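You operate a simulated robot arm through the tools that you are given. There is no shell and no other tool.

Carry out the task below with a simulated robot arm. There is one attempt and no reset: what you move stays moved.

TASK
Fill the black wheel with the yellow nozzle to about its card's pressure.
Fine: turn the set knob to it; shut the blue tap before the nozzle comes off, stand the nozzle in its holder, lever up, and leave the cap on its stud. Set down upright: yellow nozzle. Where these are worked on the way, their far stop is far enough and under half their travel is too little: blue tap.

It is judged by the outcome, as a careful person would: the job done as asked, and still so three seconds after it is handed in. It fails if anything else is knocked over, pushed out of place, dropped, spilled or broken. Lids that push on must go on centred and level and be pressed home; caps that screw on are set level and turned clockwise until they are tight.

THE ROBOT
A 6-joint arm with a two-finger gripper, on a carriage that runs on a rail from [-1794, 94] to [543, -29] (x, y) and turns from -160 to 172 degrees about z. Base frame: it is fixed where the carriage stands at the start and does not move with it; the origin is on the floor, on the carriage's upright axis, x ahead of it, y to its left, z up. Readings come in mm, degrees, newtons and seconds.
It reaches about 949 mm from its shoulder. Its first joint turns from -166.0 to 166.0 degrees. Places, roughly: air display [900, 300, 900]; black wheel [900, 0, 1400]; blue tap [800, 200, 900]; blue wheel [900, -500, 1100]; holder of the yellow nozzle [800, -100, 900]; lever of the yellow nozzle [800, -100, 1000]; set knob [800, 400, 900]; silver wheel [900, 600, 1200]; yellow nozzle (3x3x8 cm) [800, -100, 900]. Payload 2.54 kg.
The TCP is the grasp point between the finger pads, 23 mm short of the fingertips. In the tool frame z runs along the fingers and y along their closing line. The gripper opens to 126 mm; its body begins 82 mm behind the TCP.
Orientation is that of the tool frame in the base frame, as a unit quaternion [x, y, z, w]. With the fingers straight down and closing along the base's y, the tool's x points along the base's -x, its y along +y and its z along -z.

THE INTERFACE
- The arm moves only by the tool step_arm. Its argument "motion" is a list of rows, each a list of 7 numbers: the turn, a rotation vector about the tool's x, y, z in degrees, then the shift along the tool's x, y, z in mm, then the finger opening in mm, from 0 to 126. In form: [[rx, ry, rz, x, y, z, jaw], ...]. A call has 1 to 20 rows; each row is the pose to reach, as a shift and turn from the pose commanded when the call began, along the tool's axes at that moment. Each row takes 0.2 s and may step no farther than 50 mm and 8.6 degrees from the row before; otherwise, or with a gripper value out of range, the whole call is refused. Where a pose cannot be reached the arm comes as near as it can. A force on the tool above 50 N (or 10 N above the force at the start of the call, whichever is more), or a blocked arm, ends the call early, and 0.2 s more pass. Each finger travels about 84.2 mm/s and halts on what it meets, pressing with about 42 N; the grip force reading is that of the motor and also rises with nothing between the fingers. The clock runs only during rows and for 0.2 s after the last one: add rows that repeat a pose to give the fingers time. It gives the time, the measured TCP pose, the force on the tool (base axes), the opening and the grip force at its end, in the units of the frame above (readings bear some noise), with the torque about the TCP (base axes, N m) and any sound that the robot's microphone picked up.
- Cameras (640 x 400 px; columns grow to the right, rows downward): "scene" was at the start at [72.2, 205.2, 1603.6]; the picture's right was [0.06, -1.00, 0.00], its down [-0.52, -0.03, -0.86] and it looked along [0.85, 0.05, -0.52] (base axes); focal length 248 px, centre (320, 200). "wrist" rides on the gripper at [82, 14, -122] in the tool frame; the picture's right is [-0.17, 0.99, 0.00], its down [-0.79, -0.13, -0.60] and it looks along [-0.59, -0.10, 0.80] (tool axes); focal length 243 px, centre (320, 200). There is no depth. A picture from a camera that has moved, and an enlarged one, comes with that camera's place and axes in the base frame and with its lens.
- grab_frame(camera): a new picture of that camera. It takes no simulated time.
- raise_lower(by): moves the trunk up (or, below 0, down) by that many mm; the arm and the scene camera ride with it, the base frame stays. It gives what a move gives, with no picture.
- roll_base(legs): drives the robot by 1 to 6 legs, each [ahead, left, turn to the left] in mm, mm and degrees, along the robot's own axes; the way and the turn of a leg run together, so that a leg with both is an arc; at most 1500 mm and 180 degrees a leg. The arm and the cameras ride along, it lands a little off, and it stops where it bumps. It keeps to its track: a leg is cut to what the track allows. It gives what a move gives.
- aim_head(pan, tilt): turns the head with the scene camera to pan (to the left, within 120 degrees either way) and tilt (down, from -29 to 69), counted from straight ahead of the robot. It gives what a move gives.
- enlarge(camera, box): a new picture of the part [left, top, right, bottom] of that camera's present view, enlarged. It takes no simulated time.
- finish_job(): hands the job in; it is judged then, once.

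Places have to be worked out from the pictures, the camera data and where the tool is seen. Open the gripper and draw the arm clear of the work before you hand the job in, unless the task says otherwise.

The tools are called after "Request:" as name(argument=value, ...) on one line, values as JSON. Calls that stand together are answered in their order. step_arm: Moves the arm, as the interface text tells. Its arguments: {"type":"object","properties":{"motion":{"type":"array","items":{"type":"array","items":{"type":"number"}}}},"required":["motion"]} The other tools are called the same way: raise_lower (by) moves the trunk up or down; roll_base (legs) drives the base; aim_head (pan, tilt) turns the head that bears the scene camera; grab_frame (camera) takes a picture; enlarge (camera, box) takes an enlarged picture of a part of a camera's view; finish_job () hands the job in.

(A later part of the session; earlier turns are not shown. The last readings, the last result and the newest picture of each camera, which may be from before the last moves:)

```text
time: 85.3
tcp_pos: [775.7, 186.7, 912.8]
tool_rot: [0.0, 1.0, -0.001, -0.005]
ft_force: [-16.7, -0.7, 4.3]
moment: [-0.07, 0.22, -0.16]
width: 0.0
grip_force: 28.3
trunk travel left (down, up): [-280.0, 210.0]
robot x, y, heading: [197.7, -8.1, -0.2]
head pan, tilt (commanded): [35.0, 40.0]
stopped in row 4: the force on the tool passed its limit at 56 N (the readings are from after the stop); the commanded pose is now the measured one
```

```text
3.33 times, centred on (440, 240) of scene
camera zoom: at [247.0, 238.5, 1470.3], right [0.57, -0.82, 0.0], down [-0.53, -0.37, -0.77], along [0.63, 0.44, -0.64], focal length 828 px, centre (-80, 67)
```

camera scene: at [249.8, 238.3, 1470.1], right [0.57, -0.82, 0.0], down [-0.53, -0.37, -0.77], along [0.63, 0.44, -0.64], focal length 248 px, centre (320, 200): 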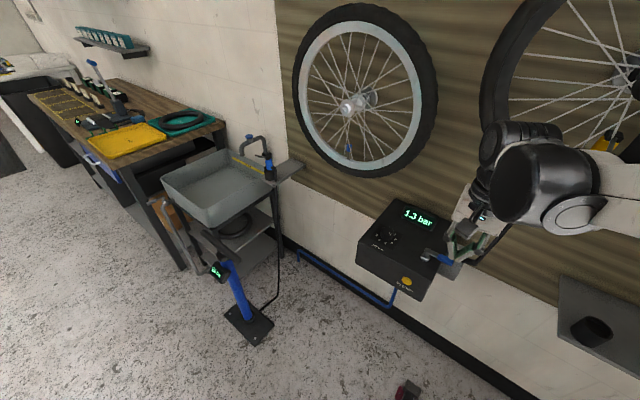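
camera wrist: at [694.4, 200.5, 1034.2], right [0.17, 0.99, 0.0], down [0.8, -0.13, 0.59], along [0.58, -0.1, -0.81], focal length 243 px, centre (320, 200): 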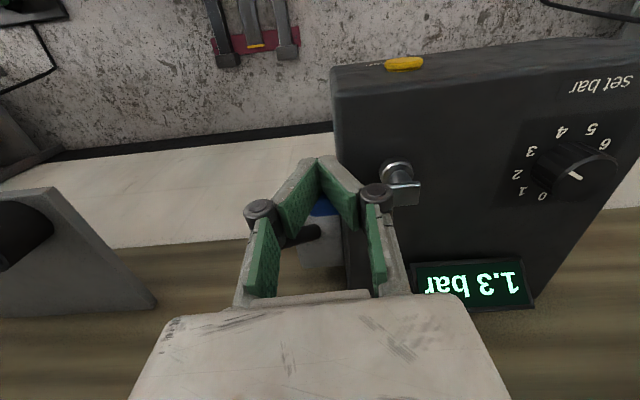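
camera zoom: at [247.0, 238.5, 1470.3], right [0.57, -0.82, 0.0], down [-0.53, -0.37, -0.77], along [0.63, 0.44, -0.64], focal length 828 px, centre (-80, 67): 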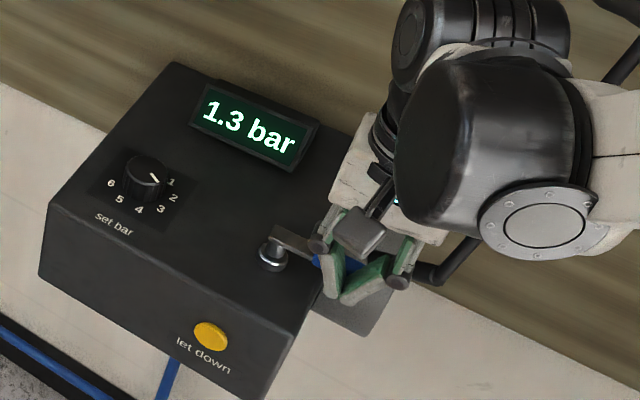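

The handle is at its stop in that direction, so it opens toward −x. I lift, go over to its wall side, yaw slightly to stay clear of the hose.

Request:
step_arm(motion=[[0, 0, 0, 6, 0, -10, 0], [0, 0, 0, 6, 0, -45, 0], [0, 0, 0, 0, 0, -78, 0], [0, 0, 8, -22, 2, -78, 0], [0, 0, 16, -40, 3, -78, 0], [0, 0, 20, -47, 4, -78, 0]])

Request:
grab_frame(camera="wrist")

Request:
enlarge(camera="scene", box=[350, 160, 530, 280])

```text
time: 86.7
tcp_pos: [825.8, 190.5, 989.4]
tool_rot: [0.174, 0.985, -0.002, -0.005]
ft_force: [0.1, 0.4, 0.0]
moment: [-0.01, 0.01, -0.01]
width: 0.1
grip_force: 27.9
trunk travel left (down, up): [-280.0, 210.0]
robot x, y, heading: [195.3, -10.3, 0.4]
head pan, tilt (commanded): [35.0, 40.0]
```

```text
taken
camera wrist: at [754.2, 231.8, 1110.7], right [0.49, 0.87, -0.01], down [0.7, -0.4, 0.59], along [0.51, -0.3, -0.81], focal length 243 px, centre (320, 200)
```

wrist: 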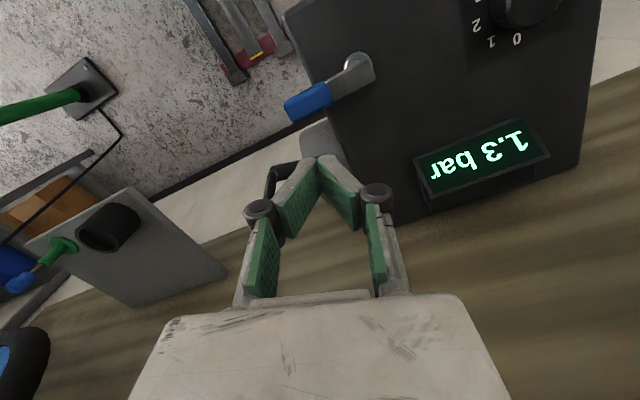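

```text
3.33 times, centred on (440, 220) of scene
camera zoom: at [249.1, 238.7, 1470.0], right [0.57, -0.82, 0.0], down [-0.53, -0.37, -0.77], along [0.63, 0.44, -0.64], focal length 828 px, centre (-80, 133)
```

zoom: 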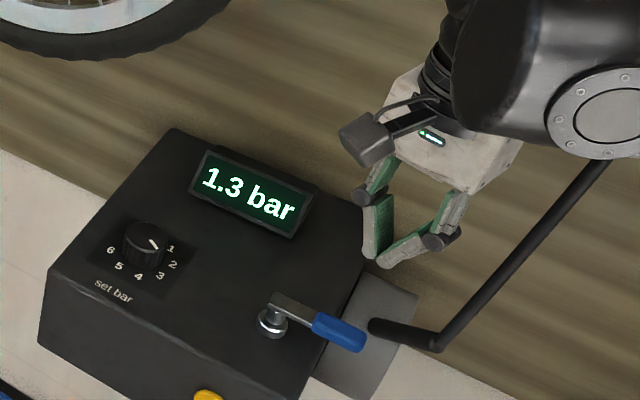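

The landing spot between handle and hose boot is clear. I descend to z≈912.

Request:
step_arm(motion=[[0, 0, 0, 0, 0, 30, 0], [0, 0, 0, 0, 0, 55, 0], [0, 0, 0, 0, 0, 77, 0]])

Request:
grab_frame(camera="wrist")

Request:
enlarge(camera="scene", box=[350, 160, 530, 280])

```text
time: 87.5
tcp_pos: [826.0, 190.9, 911.5]
tool_rot: [0.173, 0.985, -0.002, -0.004]
ft_force: [1.3, 0.3, 1.1]
moment: [0.0, 0.0, -0.01]
width: 0.0
grip_force: 27.6
trunk travel left (down, up): [-280.0, 210.0]
robot x, y, heading: [194.5, -8.1, -0.0]
head pan, tilt (commanded): [35.0, 40.0]
```

```text
taken
camera wrist: at [753.8, 231.9, 1033.0], right [0.49, 0.87, -0.01], down [0.7, -0.39, 0.59], along [0.51, -0.3, -0.81], focal length 243 px, centre (320, 200)
```

wrist: 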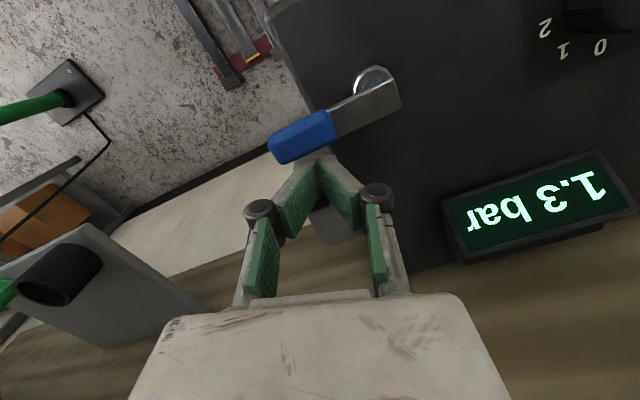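

```text
3.33 times, centred on (440, 220) of scene
camera zoom: at [249.0, 238.6, 1470.1], right [0.57, -0.82, 0.0], down [-0.53, -0.37, -0.77], along [0.63, 0.44, -0.64], focal length 828 px, centre (-80, 133)
```

zoom: 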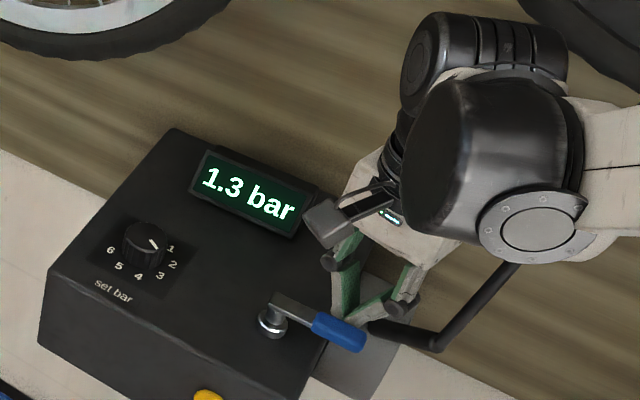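

The fingers are behind the handle. I push it toward −x along its arc, first by about 20°.

Request:
step_arm(motion=[[0, 0, 0, 6.4, -3.9, 0, 0], [0, 0, 0, 14.6, -9.9, 0, 0], [0, 0, 0, 23.7, -14.4, 0, 0]])

Request:
grab_frame(camera="wrist")

Request:
enlarge(camera="scene", box=[350, 160, 530, 280])

```text
time: 88.3
tcp_pos: [798.2, 184.8, 911.5]
tool_rot: [0.174, 0.985, -0.001, -0.004]
ft_force: [0.4, -0.3, 0.3]
moment: [0.02, 0.02, 0.03]
width: 0.0
grip_force: 28.4
trunk travel left (down, up): [-280.0, 210.0]
robot x, y, heading: [198.3, -7.3, -0.1]
head pan, tilt (commanded): [35.0, 40.0]
```

```text
taken
camera wrist: at [726.0, 226.1, 1033.8], right [0.49, 0.87, -0.01], down [0.7, -0.39, 0.59], along [0.51, -0.3, -0.81], focal length 243 px, centre (320, 200)
```

wrist: 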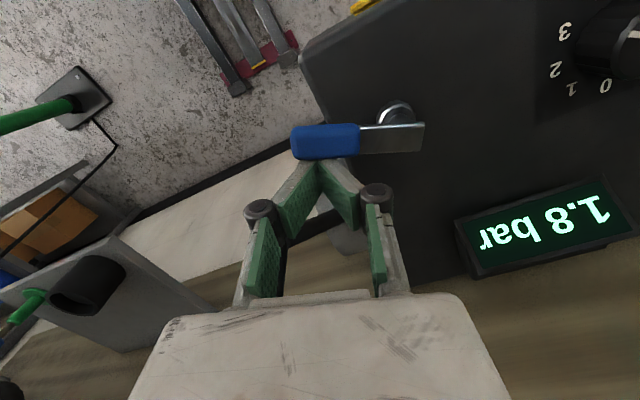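

```text
3.33 times, centred on (440, 220) of scene
camera zoom: at [248.9, 238.6, 1470.1], right [0.57, -0.82, 0.0], down [-0.53, -0.37, -0.77], along [0.63, 0.44, -0.64], focal length 828 px, centre (-80, 133)
```

zoom: 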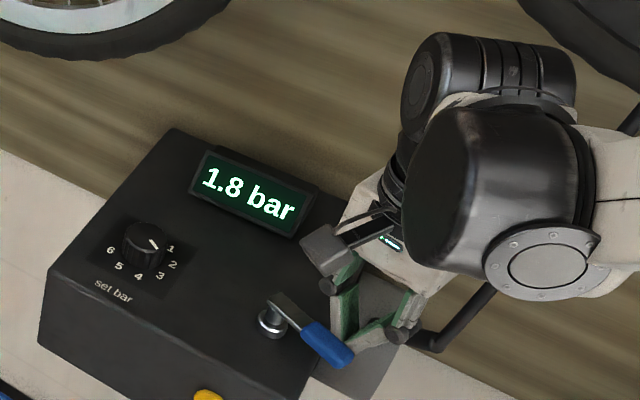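

The tap turns this way and the display is rising (1.8 bar). I continue to open it to its far stop.

Request:
step_arm(motion=[[0, 0, 0, 19.7, -3.9, 0, 0], [0, 0, 0, 39.6, -0.9, 0, 0], [0, 0, 0, 57.3, 8.8, 0, 0], [0, 0, 0, 64, 15.5, 0, 0]])

Request:
grab_frame(camera="wrist")

Request:
enlarge(camera="scene", box=[350, 160, 530, 280])

```text
time: 89.3
tcp_pos: [743.9, 220.0, 912.8]
tool_rot: [0.175, 0.985, -0.001, -0.003]
ft_force: [2.6, -9.3, 0.4]
moment: [-0.05, -0.03, -0.02]
width: 0.0
grip_force: 28.7
trunk travel left (down, up): [-280.0, 210.0]
robot x, y, heading: [196.4, -8.2, 0.2]
head pan, tilt (commanded): [35.0, 40.0]
```

```text
taken
camera wrist: at [672.0, 261.5, 1034.6], right [0.49, 0.87, -0.01], down [0.7, -0.39, 0.59], along [0.51, -0.3, -0.81], focal length 243 px, centre (320, 200)
```

wrist: 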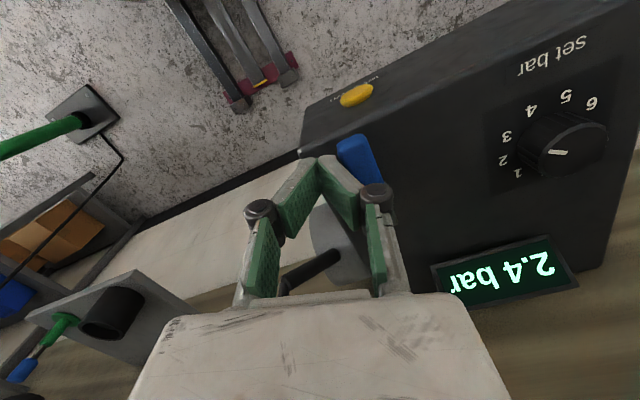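

```text
3.33 times, centred on (440, 220) of scene
camera zoom: at [249.5, 237.8, 1470.2], right [0.57, -0.82, 0.0], down [-0.53, -0.37, -0.77], along [0.63, 0.44, -0.64], focal length 828 px, centre (-80, 133)
```

zoom: 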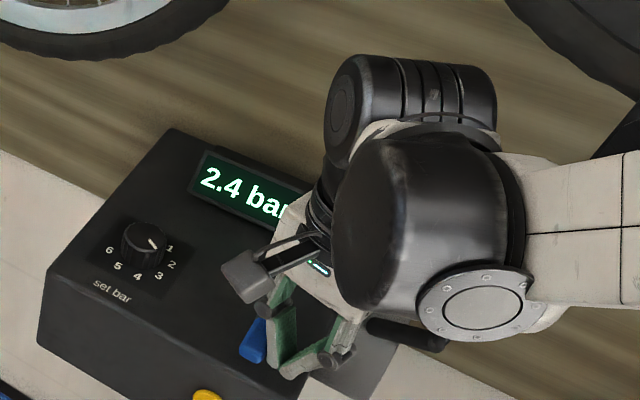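

The tap is at its far stop and the display shows 2.4 bar. I lift and move to the other side of the handle so I can shut it, checking the reading on the way.

Request:
step_arm(motion=[[0, 0, 0, -1.4, -3.8, 0, 0], [0, 0, 0, -1.4, -3.8, -25, 0], [0, 0, 0, 0, 0, -48, 0], [0, 0, 0, 7.5, 20.7, -48, 0], [0, 0, 0, 16.8, 46, -48, 0]])

Request:
grab_frame(camera="wrist")

Request:
enlarge(camera="scene", box=[350, 160, 530, 280])

```text
time: 90.5
tcp_pos: [744.3, 268.9, 960.7]
tool_rot: [0.174, 0.985, -0.002, -0.004]
ft_force: [-0.3, -0.3, 0.5]
moment: [0.02, 0.03, 0.0]
width: 0.0
grip_force: 28.2
trunk travel left (down, up): [-280.0, 210.0]
robot x, y, heading: [195.8, -11.1, -0.1]
head pan, tilt (commanded): [35.0, 40.0]
```

```text
taken
camera wrist: at [672.3, 311.3, 1081.8], right [0.49, 0.87, -0.01], down [0.7, -0.39, 0.59], along [0.51, -0.3, -0.81], focal length 243 px, centre (320, 200)
```

wrist: 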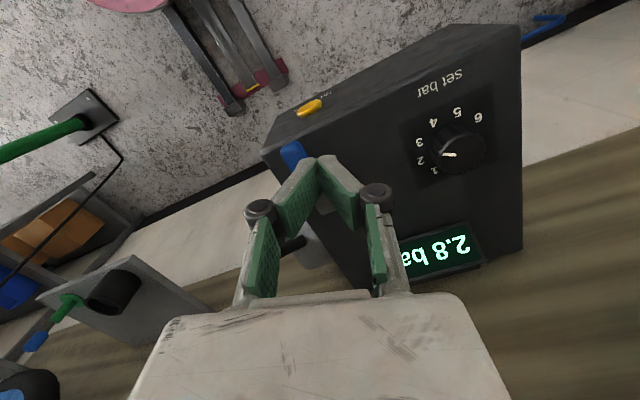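

```text
3.33 times, centred on (440, 220) of scene
camera zoom: at [249.0, 238.2, 1470.1], right [0.57, -0.82, 0.0], down [-0.53, -0.37, -0.77], along [0.63, 0.44, -0.64], focal length 828 px, centre (-80, 133)
```

zoom: 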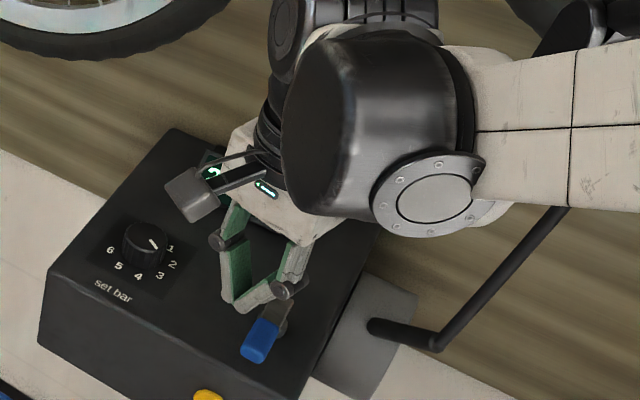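

2.8 bar and slowing toward the set value. I descend on the far side of the handle and read the display again.

Request:
step_arm(motion=[[0, 0, 0, 0.7, 2, 15, 0], [0, 0, 0, 0.7, 2, 32, 0], [0, 0, 0, 0.7, 2, 48, 0]])

Request:
grab_frame(camera="wrist")

Request:
enlarge(camera="wrist", box=[360, 80, 560, 300])

```text
time: 91.3
tcp_pos: [743.8, 271.5, 911.7]
tool_rot: [0.173, 0.985, -0.002, -0.004]
ft_force: [-0.1, 1.8, 0.6]
moment: [0.04, 0.01, 0.03]
width: 0.0
grip_force: 27.8
trunk travel left (down, up): [-280.0, 210.0]
robot x, y, heading: [200.7, -11.1, 0.1]
head pan, tilt (commanded): [35.0, 40.0]
```

```text
taken
camera wrist: at [671.8, 313.6, 1034.2], right [0.49, 0.87, -0.01], down [0.7, -0.39, 0.59], along [0.51, -0.3, -0.81], focal length 243 px, centre (320, 200)
```

wrist: 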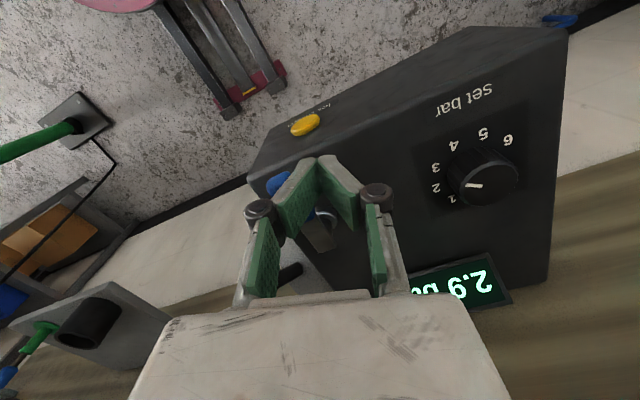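

```text
1.82 times, centred on (460, 190) of wrist
camera zoom: at [671.8, 313.6, 1034.2], right [0.49, 0.87, -0.01], down [0.7, -0.39, 0.59], along [0.51, -0.3, -0.81], focal length 441 px, centre (66, 218)
```

zoom: 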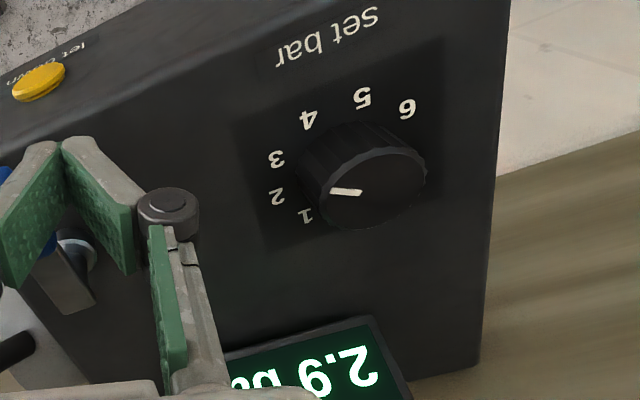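

2.9 bar. I wait about 1.5 s for it to settle.

Request:
step_arm(motion=[[0, 0, 0, 0, 0, 0, 0], [0, 0, 0, 0, 0, 0, 0], [0, 0, 0, 0, 0, 0, 0], [0, 0, 0, 0, 0, 0, 0], [0, 0, 0, 0, 0, 0, 0], [0, 0, 0, 0, 0, 0, 0]])

Request:
enlarge(camera="wrist", box=[360, 80, 560, 300])

```text
time: 92.7
tcp_pos: [743.0, 271.9, 913.5]
tool_rot: [0.174, 0.985, -0.002, -0.003]
ft_force: [1.3, 1.6, 0.6]
moment: [0.01, -0.04, 0.01]
width: 0.0
grip_force: 28.2
trunk travel left (down, up): [-280.0, 210.0]
robot x, y, heading: [195.6, -11.1, -0.2]
head pan, tilt (commanded): [35.0, 40.0]
```

```text
1.82 times, centred on (460, 190) of wrist
camera zoom: at [671.8, 313.4, 1034.4], right [0.49, 0.87, -0.01], down [0.7, -0.39, 0.59], along [0.51, -0.3, -0.81], focal length 441 px, centre (66, 218)
```

zoom: 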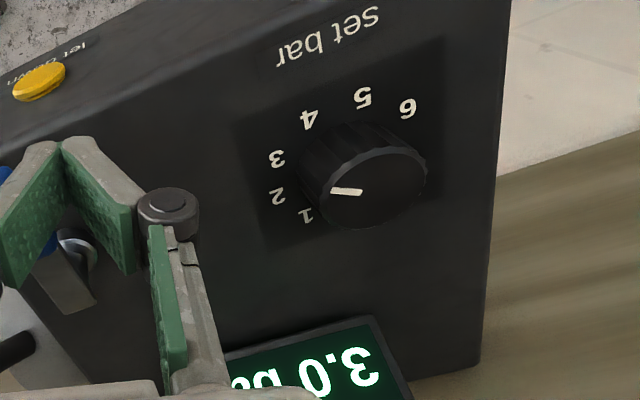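

3.0 bar. I wait one more second to confirm it holds at the set value.

Request:
step_arm(motion=[[0, 0, 0, 0, 0, 0, 0], [0, 0, 0, 0, 0, 0, 0], [0, 0, 0, 0, 0, 0, 0], [0, 0, 0, 0, 0, 0, 0], [0, 0, 0, 0, 0, 0, 0], [0, 0, 0, 0, 0, 0, 0], [0, 0, 0, 0, 0, 0, 0]])

Request:
enlarge(camera="wrist", box=[360, 80, 560, 300])

```text
time: 94.3
tcp_pos: [744.4, 271.8, 912.0]
tool_rot: [0.174, 0.985, -0.002, -0.004]
ft_force: [-0.3, 2.3, 0.7]
moment: [0.0, 0.0, 0.04]
width: 0.3
grip_force: 29.0
trunk travel left (down, up): [-280.0, 210.0]
robot x, y, heading: [195.8, -8.6, -0.1]
head pan, tilt (commanded): [35.0, 40.0]
```

```text
1.82 times, centred on (460, 190) of wrist
camera zoom: at [671.8, 313.4, 1034.3], right [0.49, 0.87, -0.01], down [0.7, -0.39, 0.59], along [0.51, -0.3, -0.81], focal length 441 px, centre (66, 218)
```

zoom: 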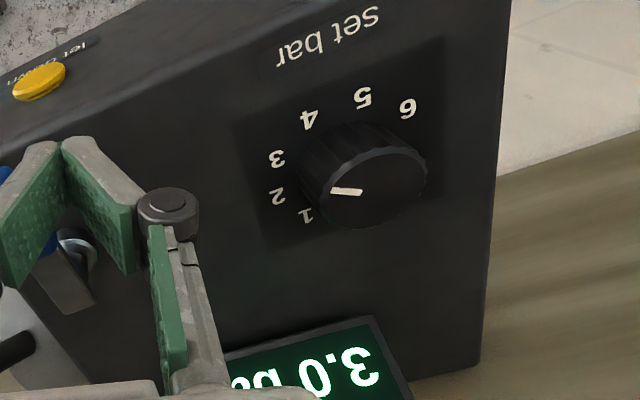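

Stable at 3.0 bar. I now shut the tap by pushing the handle back along its arc to the closed stop.

Request:
step_arm(motion=[[0, 0, 0, -2.2, -7, 0, 0], [0, 0, 0, -5.3, -26.9, 0, 0], [0, 0, 0, -14.9, -44.5, 0, 0], [0, 0, 0, -30.1, -57.8, 0, 0], [0, 0, 0, -43.9, -64, 0, 0], [0, 0, 0, -55, -66, 0, 0], [0, 0, 0, -58.9, -66.2, 0, 0]])

Request:
grab_frame(camera="wrist")

Request:
enlarge(camera="scene", box=[350, 160, 530, 280])

```text
time: 95.9
tcp_pos: [773.3, 190.3, 912.6]
tool_rot: [0.173, 0.985, -0.002, -0.005]
ft_force: [-22.3, 3.8, -5.4]
moment: [0.04, 0.35, 0.31]
width: 0.1
grip_force: 28.0
trunk travel left (down, up): [-280.0, 210.0]
robot x, y, heading: [195.4, -11.5, 0.0]
head pan, tilt (commanded): [35.0, 40.0]
```

```text
taken
camera wrist: at [701.5, 232.2, 1034.3], right [0.49, 0.87, -0.01], down [0.7, -0.39, 0.59], along [0.51, -0.3, -0.81], focal length 243 px, centre (320, 200)
```

wrist: 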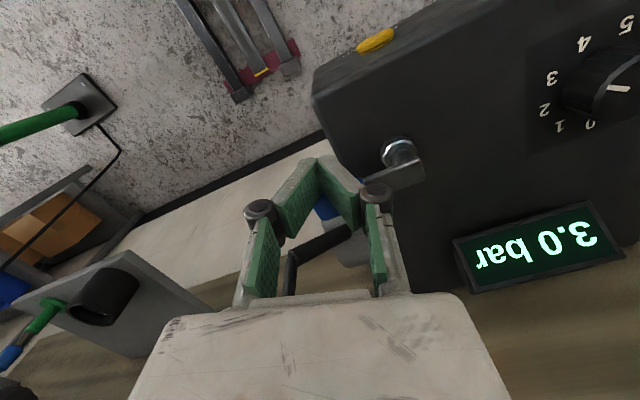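

```text
3.33 times, centred on (440, 220) of scene
camera zoom: at [247.0, 239.1, 1470.0], right [0.57, -0.82, 0.0], down [-0.53, -0.37, -0.77], along [0.63, 0.44, -0.64], focal length 828 px, centre (-80, 133)
```

zoom: 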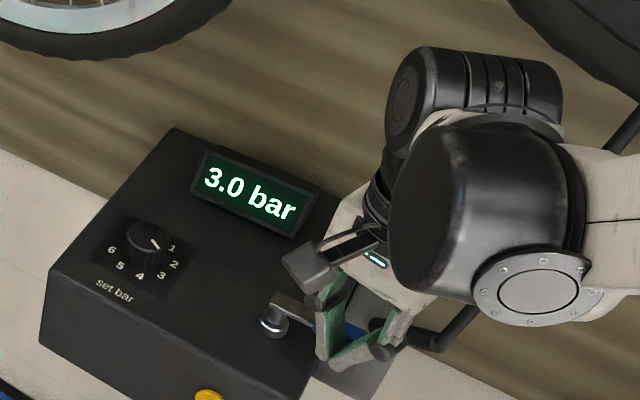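

Tap shut with the stop felt, display 3.0 bar. I back off, lift, and retreat, undoing the yaw.

Request:
step_arm(motion=[[0, 0, 0, 7.5, -2.7, 0, 0], [0, 0, 0, 9.5, -3.4, -30, 0], [0, 0, 0, 20, -7, -65, 0], [0, 0, -7, 45, -16, -100, 0], [0, 0, -14, 65, -24, -135, 0], [0, 0, -20, 85, -31, -165, 0]])

Request:
enlarge(camera="scene", box=[350, 160, 530, 280])

Request:
grab_frame(camera="wrist")

```text
time: 97.3
tcp_pos: [687.2, 190.8, 1079.3]
tool_rot: [0.001, 1.0, -0.001, -0.005]
ft_force: [-0.3, -0.4, -0.5]
moment: [-0.03, 0.01, -0.02]
width: 0.0
grip_force: 28.4
trunk travel left (down, up): [-280.0, 210.0]
robot x, y, heading: [195.4, -9.3, 0.0]
head pan, tilt (commanded): [35.0, 40.0]
```

```text
3.33 times, centred on (440, 220) of scene
camera zoom: at [249.0, 238.7, 1470.1], right [0.57, -0.82, 0.0], down [-0.53, -0.37, -0.77], along [0.63, 0.44, -0.64], focal length 828 px, centre (-80, 133)
```

zoom: 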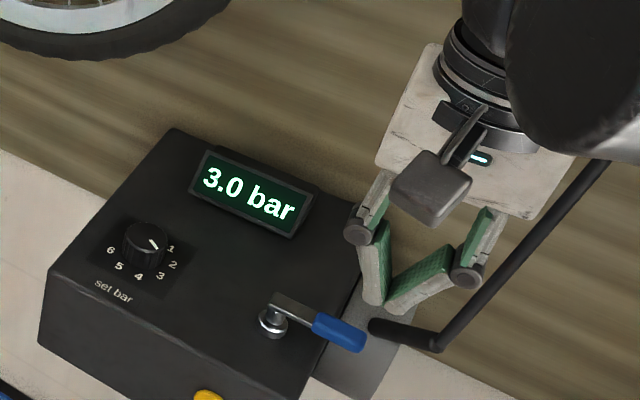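

```text
taken
camera wrist: at [605.9, 204.1, 1200.8], right [0.16, 0.99, 0.0], down [0.8, -0.13, 0.59], along [0.58, -0.1, -0.81], focal length 243 px, centre (320, 200)
```

wrist: 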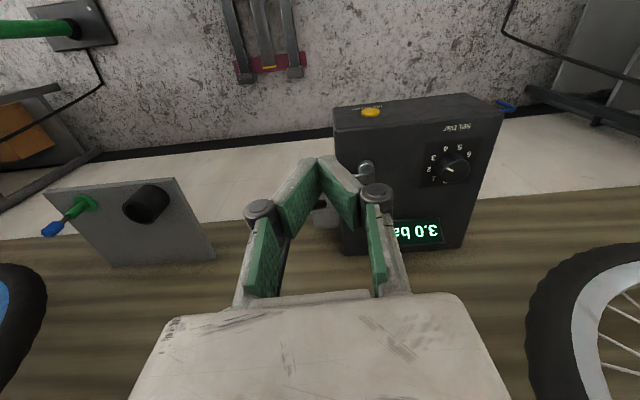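

The tap is shut and the reading holds. I now tilt the tool back to horizontal while moving in front of the nozzle on the wheel.

Request:
step_arm(motion=[[0, -8.3, 0, -3, -14, -11, 0], [0, -16.6, 0, -6, -28, -23, 0], [0, -24.9, 0, -9, -42, -34, 0], [0, -33.2, 0, -12, -56, -46, 0], [0, -41.5, 0, -15, -70, -57, 0], [0, -49.8, 0, -18, -84, -69, 0], [0, -58.1, 0, -21, -98, -80, 0], [0, -66.4, 0, -24, -112, -92, 0], [0, -74.7, 0, -27, -126, -103, 0], [0, -83, 0, -30, -140, -115, 0], [0, -90.6, 0, -33, -151, -126, 0]])

Request:
aim_head(pan=10, tilt=30)

Request:
grab_frame(camera="wrist")

Request:
enlarge(camera="scene", box=[390, 120, 480, 190])

```text
time: 99.7
tcp_pos: [721.3, 40.6, 1203.7]
tool_rot: [-0.001, 0.706, 0.0, 0.708]
ft_force: [0.1, 0.2, 0.6]
moment: [-0.01, 0.02, 0.04]
width: 0.3
grip_force: 28.4
trunk travel left (down, up): [-280.0, 210.0]
robot x, y, heading: [193.6, -7.8, 0.4]
head pan, tilt (commanded): [35.0, 40.0]
```

```text
time: 100.6
tcp_pos: [722.1, 39.7, 1205.4]
tool_rot: [-0.001, 0.706, -0.001, 0.708]
ft_force: [-0.4, -0.2, 0.6]
moment: [0.03, -0.01, 0.0]
width: 0.0
grip_force: 28.2
trunk travel left (down, up): [-280.0, 210.0]
robot x, y, heading: [196.2, -14.0, -0.0]
head pan, tilt (commanded): [10.0, 30.0]
```

```text
taken
camera wrist: at [599.6, 53.8, 1121.5], right [0.0, 0.99, 0.16], down [-0.6, -0.13, 0.79], along [0.8, -0.1, 0.59], focal length 243 px, centre (320, 200)
```

wrist: 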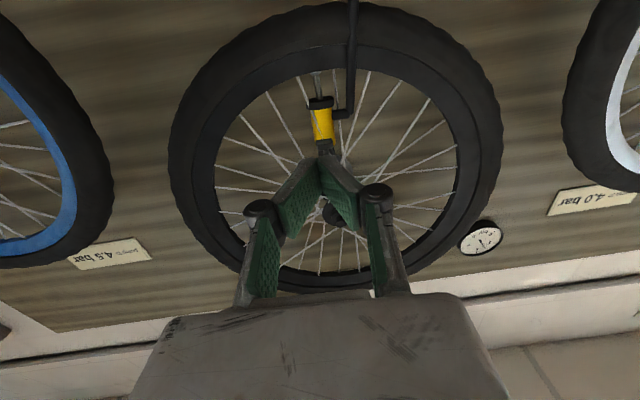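

```text
5.71 times, centred on (435, 155) of scene
camera zoom: at [268.4, 205.6, 1485.4], right [0.17, -0.98, 0.0], down [-0.49, -0.09, -0.87], along [0.85, 0.15, -0.5], focal length 1419 px, centre (-337, 457)
```

zoom: 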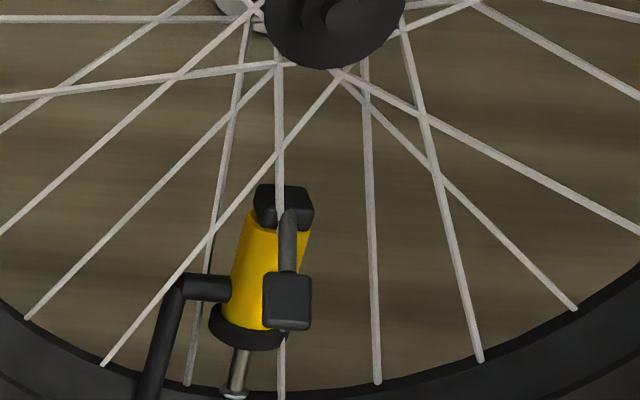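

The nozzle is upright with lever down. I slide the closed fingers forward underneath the lever paddle (z≈1205).

Request:
step_arm(motion=[[0, 0, 0, 2, 0, 40, 0], [0, 0, 0, 2, 0, 80, 0], [0, 0, 0, 2, 0, 110, 0], [0, 0, 0, 2, 0, 127, 0]])

Request:
grab_frame(camera="wrist")

Request:
enlarge(camera="scene", box=[390, 120, 480, 190])

```text
time: 101.6
tcp_pos: [849.5, 38.7, 1202.2]
tool_rot: [0.0, 0.707, 0.0, 0.707]
ft_force: [0.1, 0.7, -0.2]
moment: [0.01, 0.0, -0.01]
width: 0.0
grip_force: 28.3
trunk travel left (down, up): [-280.0, 210.0]
robot x, y, heading: [193.3, -12.3, -0.1]
head pan, tilt (commanded): [10.0, 30.0]
```

```text
taken
camera wrist: at [727.1, 52.9, 1119.3], right [0.0, 0.99, 0.16], down [-0.6, -0.13, 0.79], along [0.8, -0.1, 0.59], focal length 243 px, centre (320, 200)
```

wrist: 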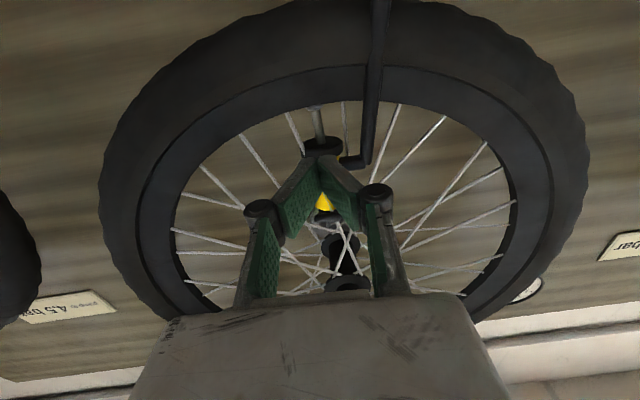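

```text
5.71 times, centred on (435, 155) of scene
camera zoom: at [268.4, 205.5, 1485.4], right [0.17, -0.98, 0.0], down [-0.49, -0.09, -0.87], along [0.85, 0.15, -0.5], focal length 1419 px, centre (-337, 457)
```

zoom: 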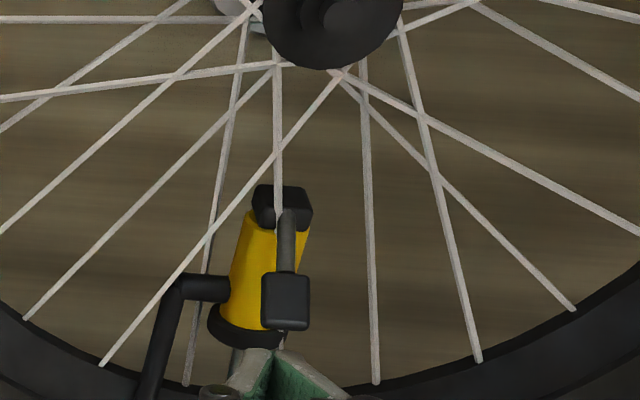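

Fingers are under the paddle. I raise slowly to lift the lever.

Request:
step_arm(motion=[[0, 0, 0, -6, 0, 0, 0], [0, 0, 0, -12, 0, 0, 0], [0, 0, 0, -18, 0, 0, 0], [0, 0, 0, -24, 0, 0, 0], [0, 0, 0, -30, 0, 0, 0]])

Request:
enlarge(camera="scene", box=[390, 120, 480, 190])

Request:
enlarge(camera="wrist", box=[240, 60, 400, 260])

```text
time: 102.8
tcp_pos: [848.4, 39.5, 1232.2]
tool_rot: [-0.001, 0.707, 0.0, 0.708]
ft_force: [-0.7, 0.9, 0.8]
moment: [0.0, -0.02, -0.02]
width: 0.2
grip_force: 28.1
trunk travel left (down, up): [-280.0, 210.0]
robot x, y, heading: [195.1, -10.1, 0.0]
head pan, tilt (commanded): [10.0, 30.0]
```

```text
5.71 times, centred on (435, 155) of scene
camera zoom: at [268.4, 205.6, 1485.4], right [0.17, -0.98, 0.0], down [-0.49, -0.09, -0.87], along [0.85, 0.15, -0.5], focal length 1419 px, centre (-337, 457)
```

zoom: 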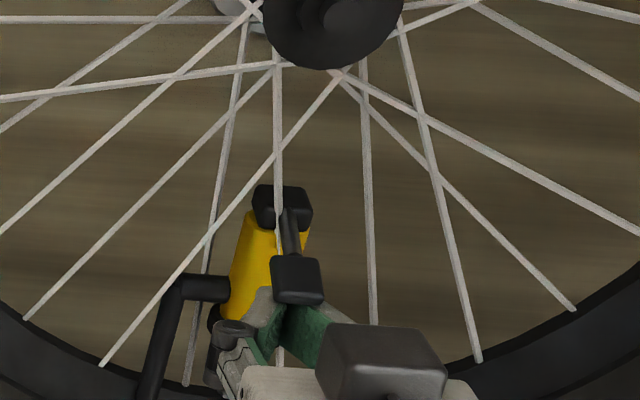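

```text
2.00 times, centred on (320, 160) of wrist
camera zoom: at [725.8, 53.4, 1149.5], right [0.0, 0.99, 0.16], down [-0.6, -0.13, 0.79], along [0.8, -0.1, 0.59], focal length 485 px, centre (320, 280)
```

zoom: 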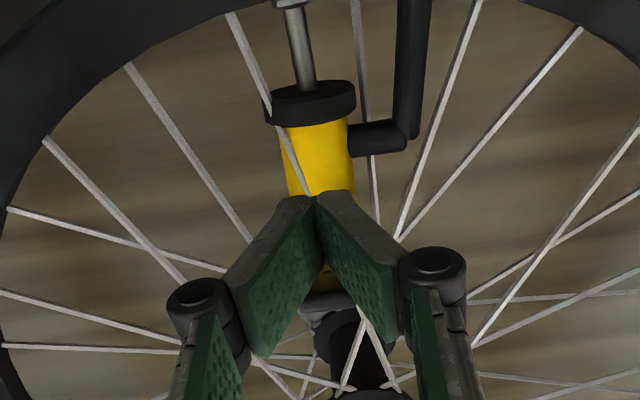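

The lever is rising with hardly any force. I continue upward.

Request:
step_arm(motion=[[0, 0, 0, -6, 0, 0, 0], [0, 0, 0, -12, 0, 0, 0], [0, 0, 0, -18, 0, 0, 0], [0, 0, 0, -22, 0, 0, 0]])

Request:
enlarge(camera="scene", box=[390, 120, 480, 190])

Request:
enlarge(camera="wrist", box=[240, 60, 400, 260])

```text
time: 103.8
tcp_pos: [848.3, 40.8, 1253.3]
tool_rot: [-0.001, 0.707, 0.0, 0.707]
ft_force: [-0.1, 0.1, 0.6]
moment: [0.0, 0.0, 0.0]
width: 0.0
grip_force: 28.8
trunk travel left (down, up): [-280.0, 210.0]
robot x, y, heading: [194.2, -10.9, 0.2]
head pan, tilt (commanded): [10.0, 30.0]
```

```text
5.71 times, centred on (435, 155) of scene
camera zoom: at [268.4, 205.6, 1485.4], right [0.17, -0.98, 0.0], down [-0.49, -0.09, -0.87], along [0.85, 0.15, -0.5], focal length 1419 px, centre (-337, 457)
```

zoom: 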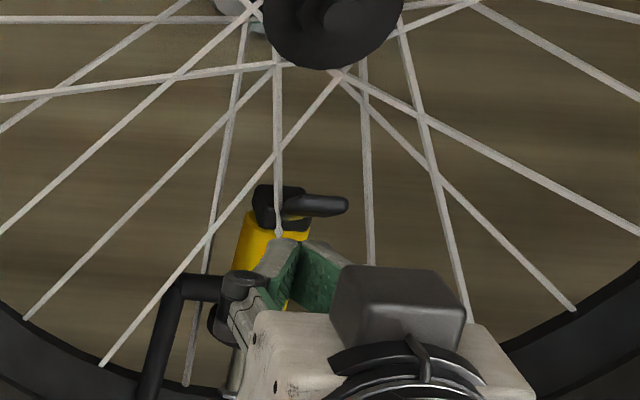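

```text
2.00 times, centred on (320, 160) of wrist
camera zoom: at [726.1, 53.3, 1171.2], right [0.0, 0.99, 0.16], down [-0.6, -0.13, 0.79], along [0.8, -0.1, 0.59], focal length 485 px, centre (320, 280)
```

zoom: 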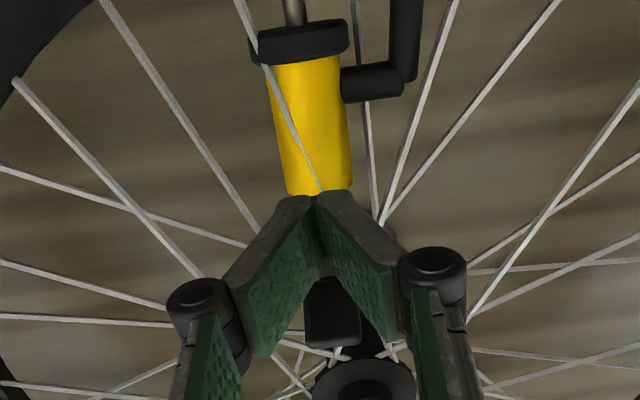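

The lever seems to have flipped up by itself. I lower the fingers a little, withdraw, and inspect.

Request:
step_arm(motion=[[0, 0, 0, 8, 0, 0, 0], [0, 0, 0, 14, 0, -20, 0], [0, 0, 0, 16, 0, -60, 0], [0, 0, 0, 16, 0, -100, 0]])

Request:
enlarge(camera="scene", box=[390, 120, 480, 190])

Request:
enlarge(camera="wrist", box=[240, 40, 400, 240])

Request:
enlarge(camera="scene", box=[260, 230, 380, 320])

```text
time: 104.8
tcp_pos: [746.4, 39.3, 1240.4]
tool_rot: [0.0, 0.707, -0.001, 0.707]
ft_force: [0.2, 0.1, 0.4]
moment: [0.01, -0.03, 0.01]
width: 0.0
grip_force: 28.5
trunk travel left (down, up): [-280.0, 210.0]
robot x, y, heading: [194.3, -7.4, -0.1]
head pan, tilt (commanded): [10.0, 30.0]
```

```text
5.71 times, centred on (435, 155) of scene
camera zoom: at [268.4, 205.6, 1485.4], right [0.17, -0.98, 0.0], down [-0.49, -0.09, -0.87], along [0.85, 0.15, -0.5], focal length 1419 px, centre (-337, 457)
```

zoom: 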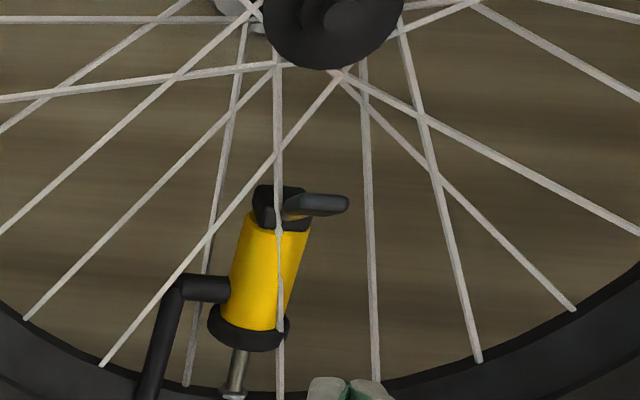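

```text
2.00 times, centred on (320, 140) of wrist
camera zoom: at [625.3, 53.2, 1155.7], right [0.0, 0.99, 0.16], down [-0.6, -0.13, 0.79], along [0.8, -0.1, 0.59], focal length 485 px, centre (320, 320)
```

zoom: 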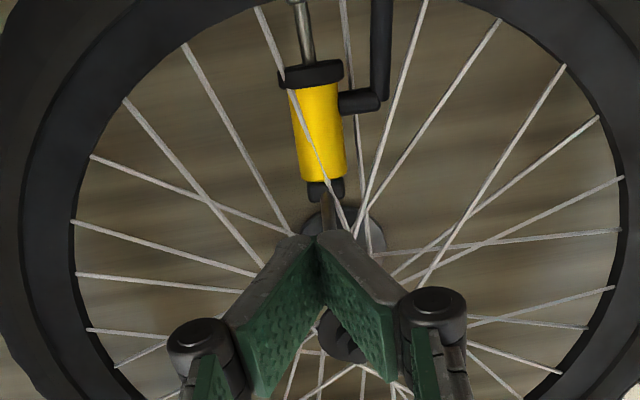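

```text
4.44 times, centred on (320, 275) of scene
camera zoom: at [268.4, 205.6, 1485.4], right [0.17, -0.98, 0.0], down [-0.49, -0.09, -0.87], along [0.85, 0.15, -0.5], focal length 1104 px, centre (320, -133)
```

zoom: 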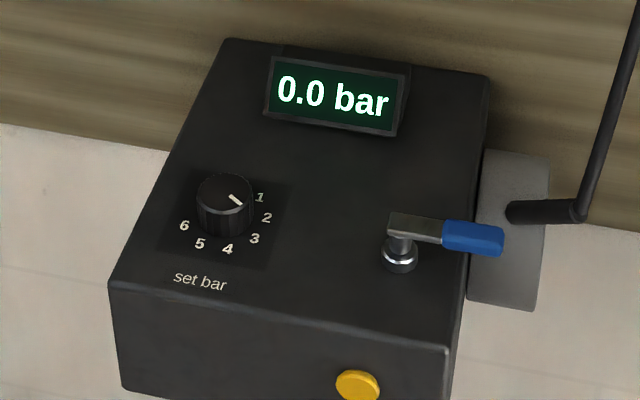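

Display reads 0.0 – the lever is up and the nozzle is unlocked, still standing on the stem. I open the fingers and go back in to grip the yellow body above the hose fitting.

Request:
step_arm(motion=[[0, 0, 0, -7, 0.5, 0, 40], [0, 0, 0, -7, 0.5, 0, 70], [0, 0, 0, -7, 0.5, 40, 70], [0, 0, 0, -7, 0.5, 80, 70], [0, 0, 0, -7, 0.5, 115, 70], [0, 0, 0, -7, 0.5, 140, 70]])

Request:
enlarge(camera="scene", box=[390, 120, 480, 190])

Request:
grab_frame(camera="wrist")

```text
time: 106.2
tcp_pos: [887.5, 40.7, 1245.0]
tool_rot: [-0.001, 0.706, -0.002, 0.708]
ft_force: [0.0, 0.2, -0.3]
moment: [-0.02, 0.04, -0.01]
width: 69.7
grip_force: 0.2
trunk travel left (down, up): [-280.0, 210.0]
robot x, y, heading: [197.7, -8.8, -0.4]
head pan, tilt (commanded): [10.0, 30.0]
```

```text
5.71 times, centred on (435, 155) of scene
camera zoom: at [268.4, 205.5, 1485.4], right [0.17, -0.98, 0.0], down [-0.49, -0.09, -0.87], along [0.85, 0.15, -0.5], focal length 1419 px, centre (-337, 457)
```

zoom: 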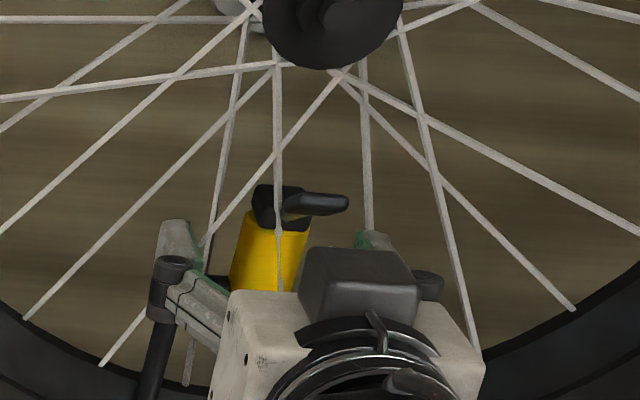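

```text
taken
camera wrist: at [765.1, 54.2, 1162.5], right [0.0, 0.99, 0.16], down [-0.6, -0.13, 0.79], along [0.8, -0.1, 0.59], focal length 243 px, centre (320, 200)
```

wrist: 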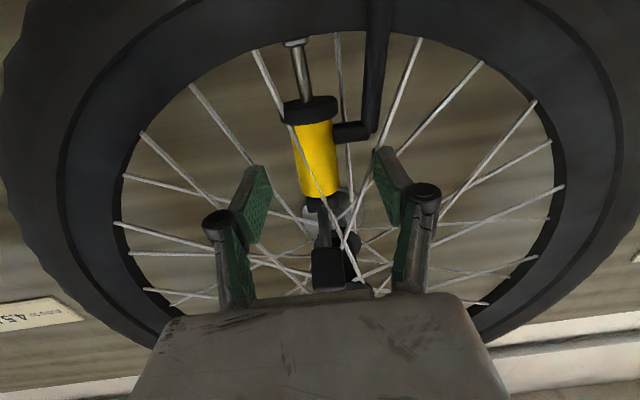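

Aligned. I advance the last 20 mm and close.

Request:
step_arm(motion=[[0, 0, 0, -1, 0, 10, 70], [0, 0, 0, -1, 0, 20, 70], [0, 0, 0, -1, 0, 20, 50], [0, 0, 0, -1, 0, 20, 30], [0, 0, 0, -1, 0, 20, 10], [0, 0, 0, -1, 0, 20, 10]])

Request:
enlarge(camera="scene", box=[390, 120, 480, 190])

Request:
enlarge(camera="wrist", box=[240, 40, 400, 300])

```text
time: 107.6
tcp_pos: [907.7, 39.6, 1245.9]
tool_rot: [0.0, 0.707, -0.001, 0.708]
ft_force: [4.1, -5.1, 1.1]
moment: [0.28, 0.02, -0.02]
width: 21.0
grip_force: 42.1
trunk travel left (down, up): [-280.0, 210.0]
robot x, y, heading: [195.8, -9.1, -0.2]
head pan, tilt (commanded): [10.0, 30.0]
```

```text
5.71 times, centred on (435, 155) of scene
camera zoom: at [268.8, 204.9, 1485.5], right [0.17, -0.98, 0.0], down [-0.49, -0.09, -0.87], along [0.85, 0.15, -0.5], focal length 1419 px, centre (-337, 457)
```

zoom: 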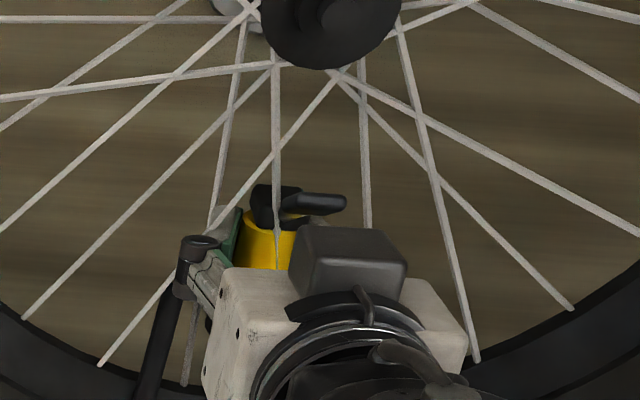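

```text
1.54 times, centred on (320, 170) of wrist
camera zoom: at [785.7, 53.3, 1163.3], right [0.0, 0.99, 0.16], down [-0.6, -0.13, 0.79], along [0.8, -0.1, 0.59], focal length 373 px, centre (320, 246)
```

zoom: 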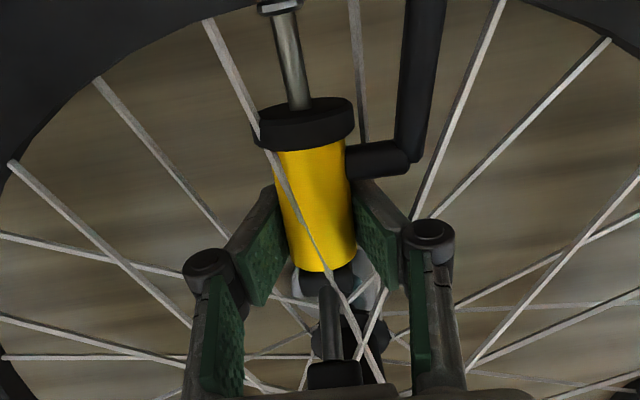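

Gripped. I lift the nozzle straight up off the stem by about 22 mm, then withdraw.

Request:
step_arm(motion=[[0, 0, 0, -5, 0, 0, 5], [0, 0, 0, -10, 0, 0, 5], [0, 0, 0, -16, 0, 0, 5], [0, 0, 0, -22, 0, 0, 5]])

Request:
enlarge(camera="wrist", box=[240, 40, 400, 300])

Request:
enlarge(camera="scene", box=[390, 120, 480, 190])

```text
time: 108.6
tcp_pos: [908.0, 40.2, 1268.1]
tool_rot: [0.0, 0.707, -0.001, 0.708]
ft_force: [-1.2, -0.2, -1.8]
moment: [0.01, -0.02, 0.05]
width: 20.8
grip_force: 42.2
trunk travel left (down, up): [-280.0, 210.0]
robot x, y, heading: [199.6, -9.9, -0.2]
head pan, tilt (commanded): [10.0, 30.0]
```

```text
1.54 times, centred on (320, 170) of wrist
camera zoom: at [785.7, 53.9, 1185.7], right [0.0, 0.99, 0.16], down [-0.6, -0.13, 0.79], along [0.8, -0.1, 0.59], focal length 373 px, centre (320, 246)
```

zoom: 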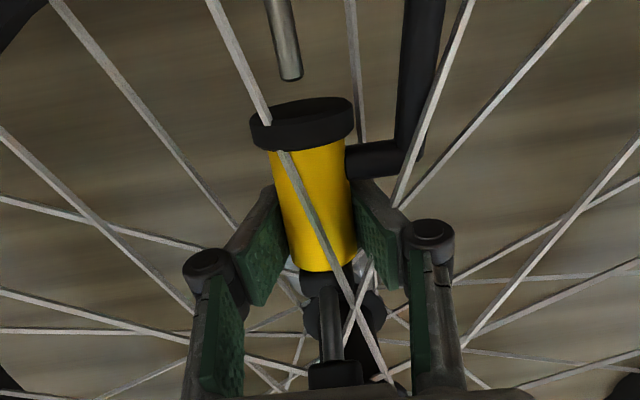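

```text
5.71 times, centred on (435, 155) of scene
camera zoom: at [268.5, 205.6, 1485.4], right [0.17, -0.98, 0.0], down [-0.49, -0.09, -0.87], along [0.85, 0.15, -0.5], focal length 1419 px, centre (-337, 457)
```

zoom: 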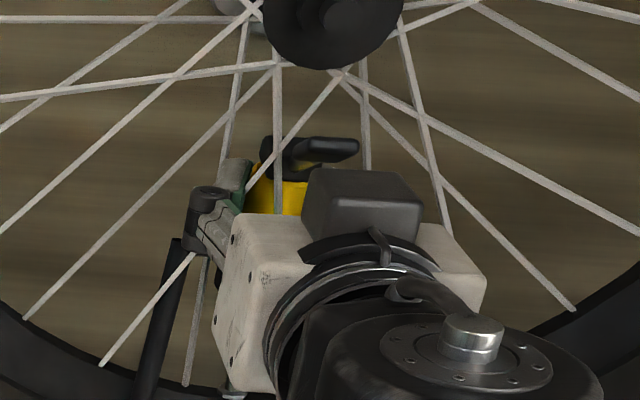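

The nozzle is off the valve. I withdraw, then lower the trunk for the holder approach.

Request:
step_arm(motion=[[0, 0, 0, 0, 0, -40, 5], [0, 0, 0, 0, 0, -85, 5], [0, 0, 0, 0, 0, -130, 5], [0, 0, 0, 0, 0, -175, 5]])

Request:
raise_lower(by=-200)

Request:
grab_frame(camera="scene")

Request:
grab_frame(camera="wrist")

```text
time: 109.6
tcp_pos: [733.3, 39.8, 1267.7]
tool_rot: [0.0, 0.707, 0.0, 0.707]
ft_force: [0.1, 0.4, -0.8]
moment: [0.01, -0.06, -0.03]
width: 21.1
grip_force: 42.0
trunk travel left (down, up): [-280.0, 210.0]
robot x, y, heading: [196.7, -10.4, -0.0]
head pan, tilt (commanded): [10.0, 30.0]
```

```text
time: 111.8
tcp_pos: [732.7, 40.0, 1069.4]
tool_rot: [-0.001, 0.707, 0.0, 0.707]
ft_force: [-0.1, 0.8, -1.0]
moment: [0.0, 0.05, -0.02]
width: 20.8
grip_force: 41.9
trunk travel left (down, up): [-80.0, 410.0]
robot x, y, heading: [195.9, -8.1, 0.0]
head pan, tilt (commanded): [10.0, 30.0]
```

```text
taken
camera scene: at [268.5, 205.6, 1285.5], right [0.17, -0.98, 0.0], down [-0.49, -0.09, -0.87], along [0.85, 0.15, -0.5], focal length 248 px, centre (320, 200)
```

scene: 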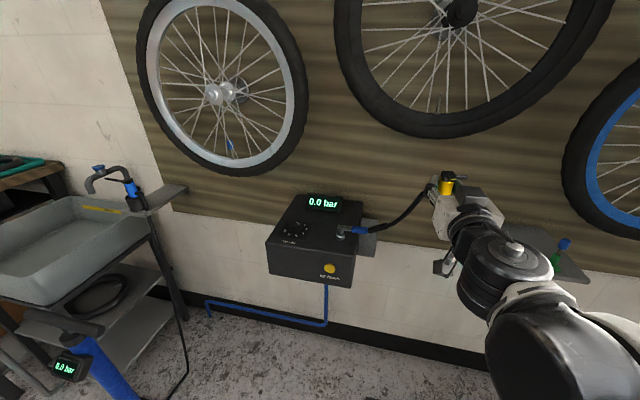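

```text
taken
camera wrist: at [611.0, 53.9, 986.0], right [0.0, 0.99, 0.16], down [-0.6, -0.13, 0.79], along [0.8, -0.1, 0.59], focal length 243 px, centre (320, 200)
```

wrist: 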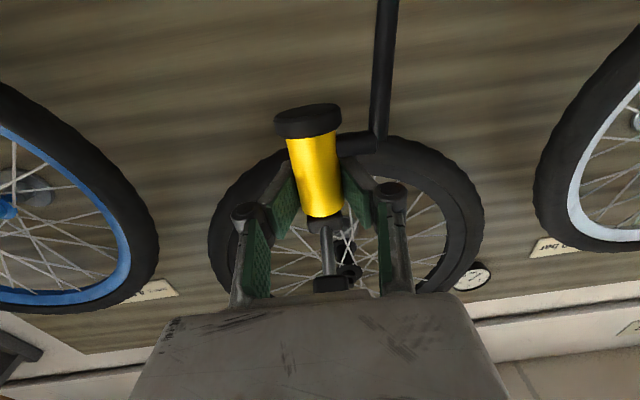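

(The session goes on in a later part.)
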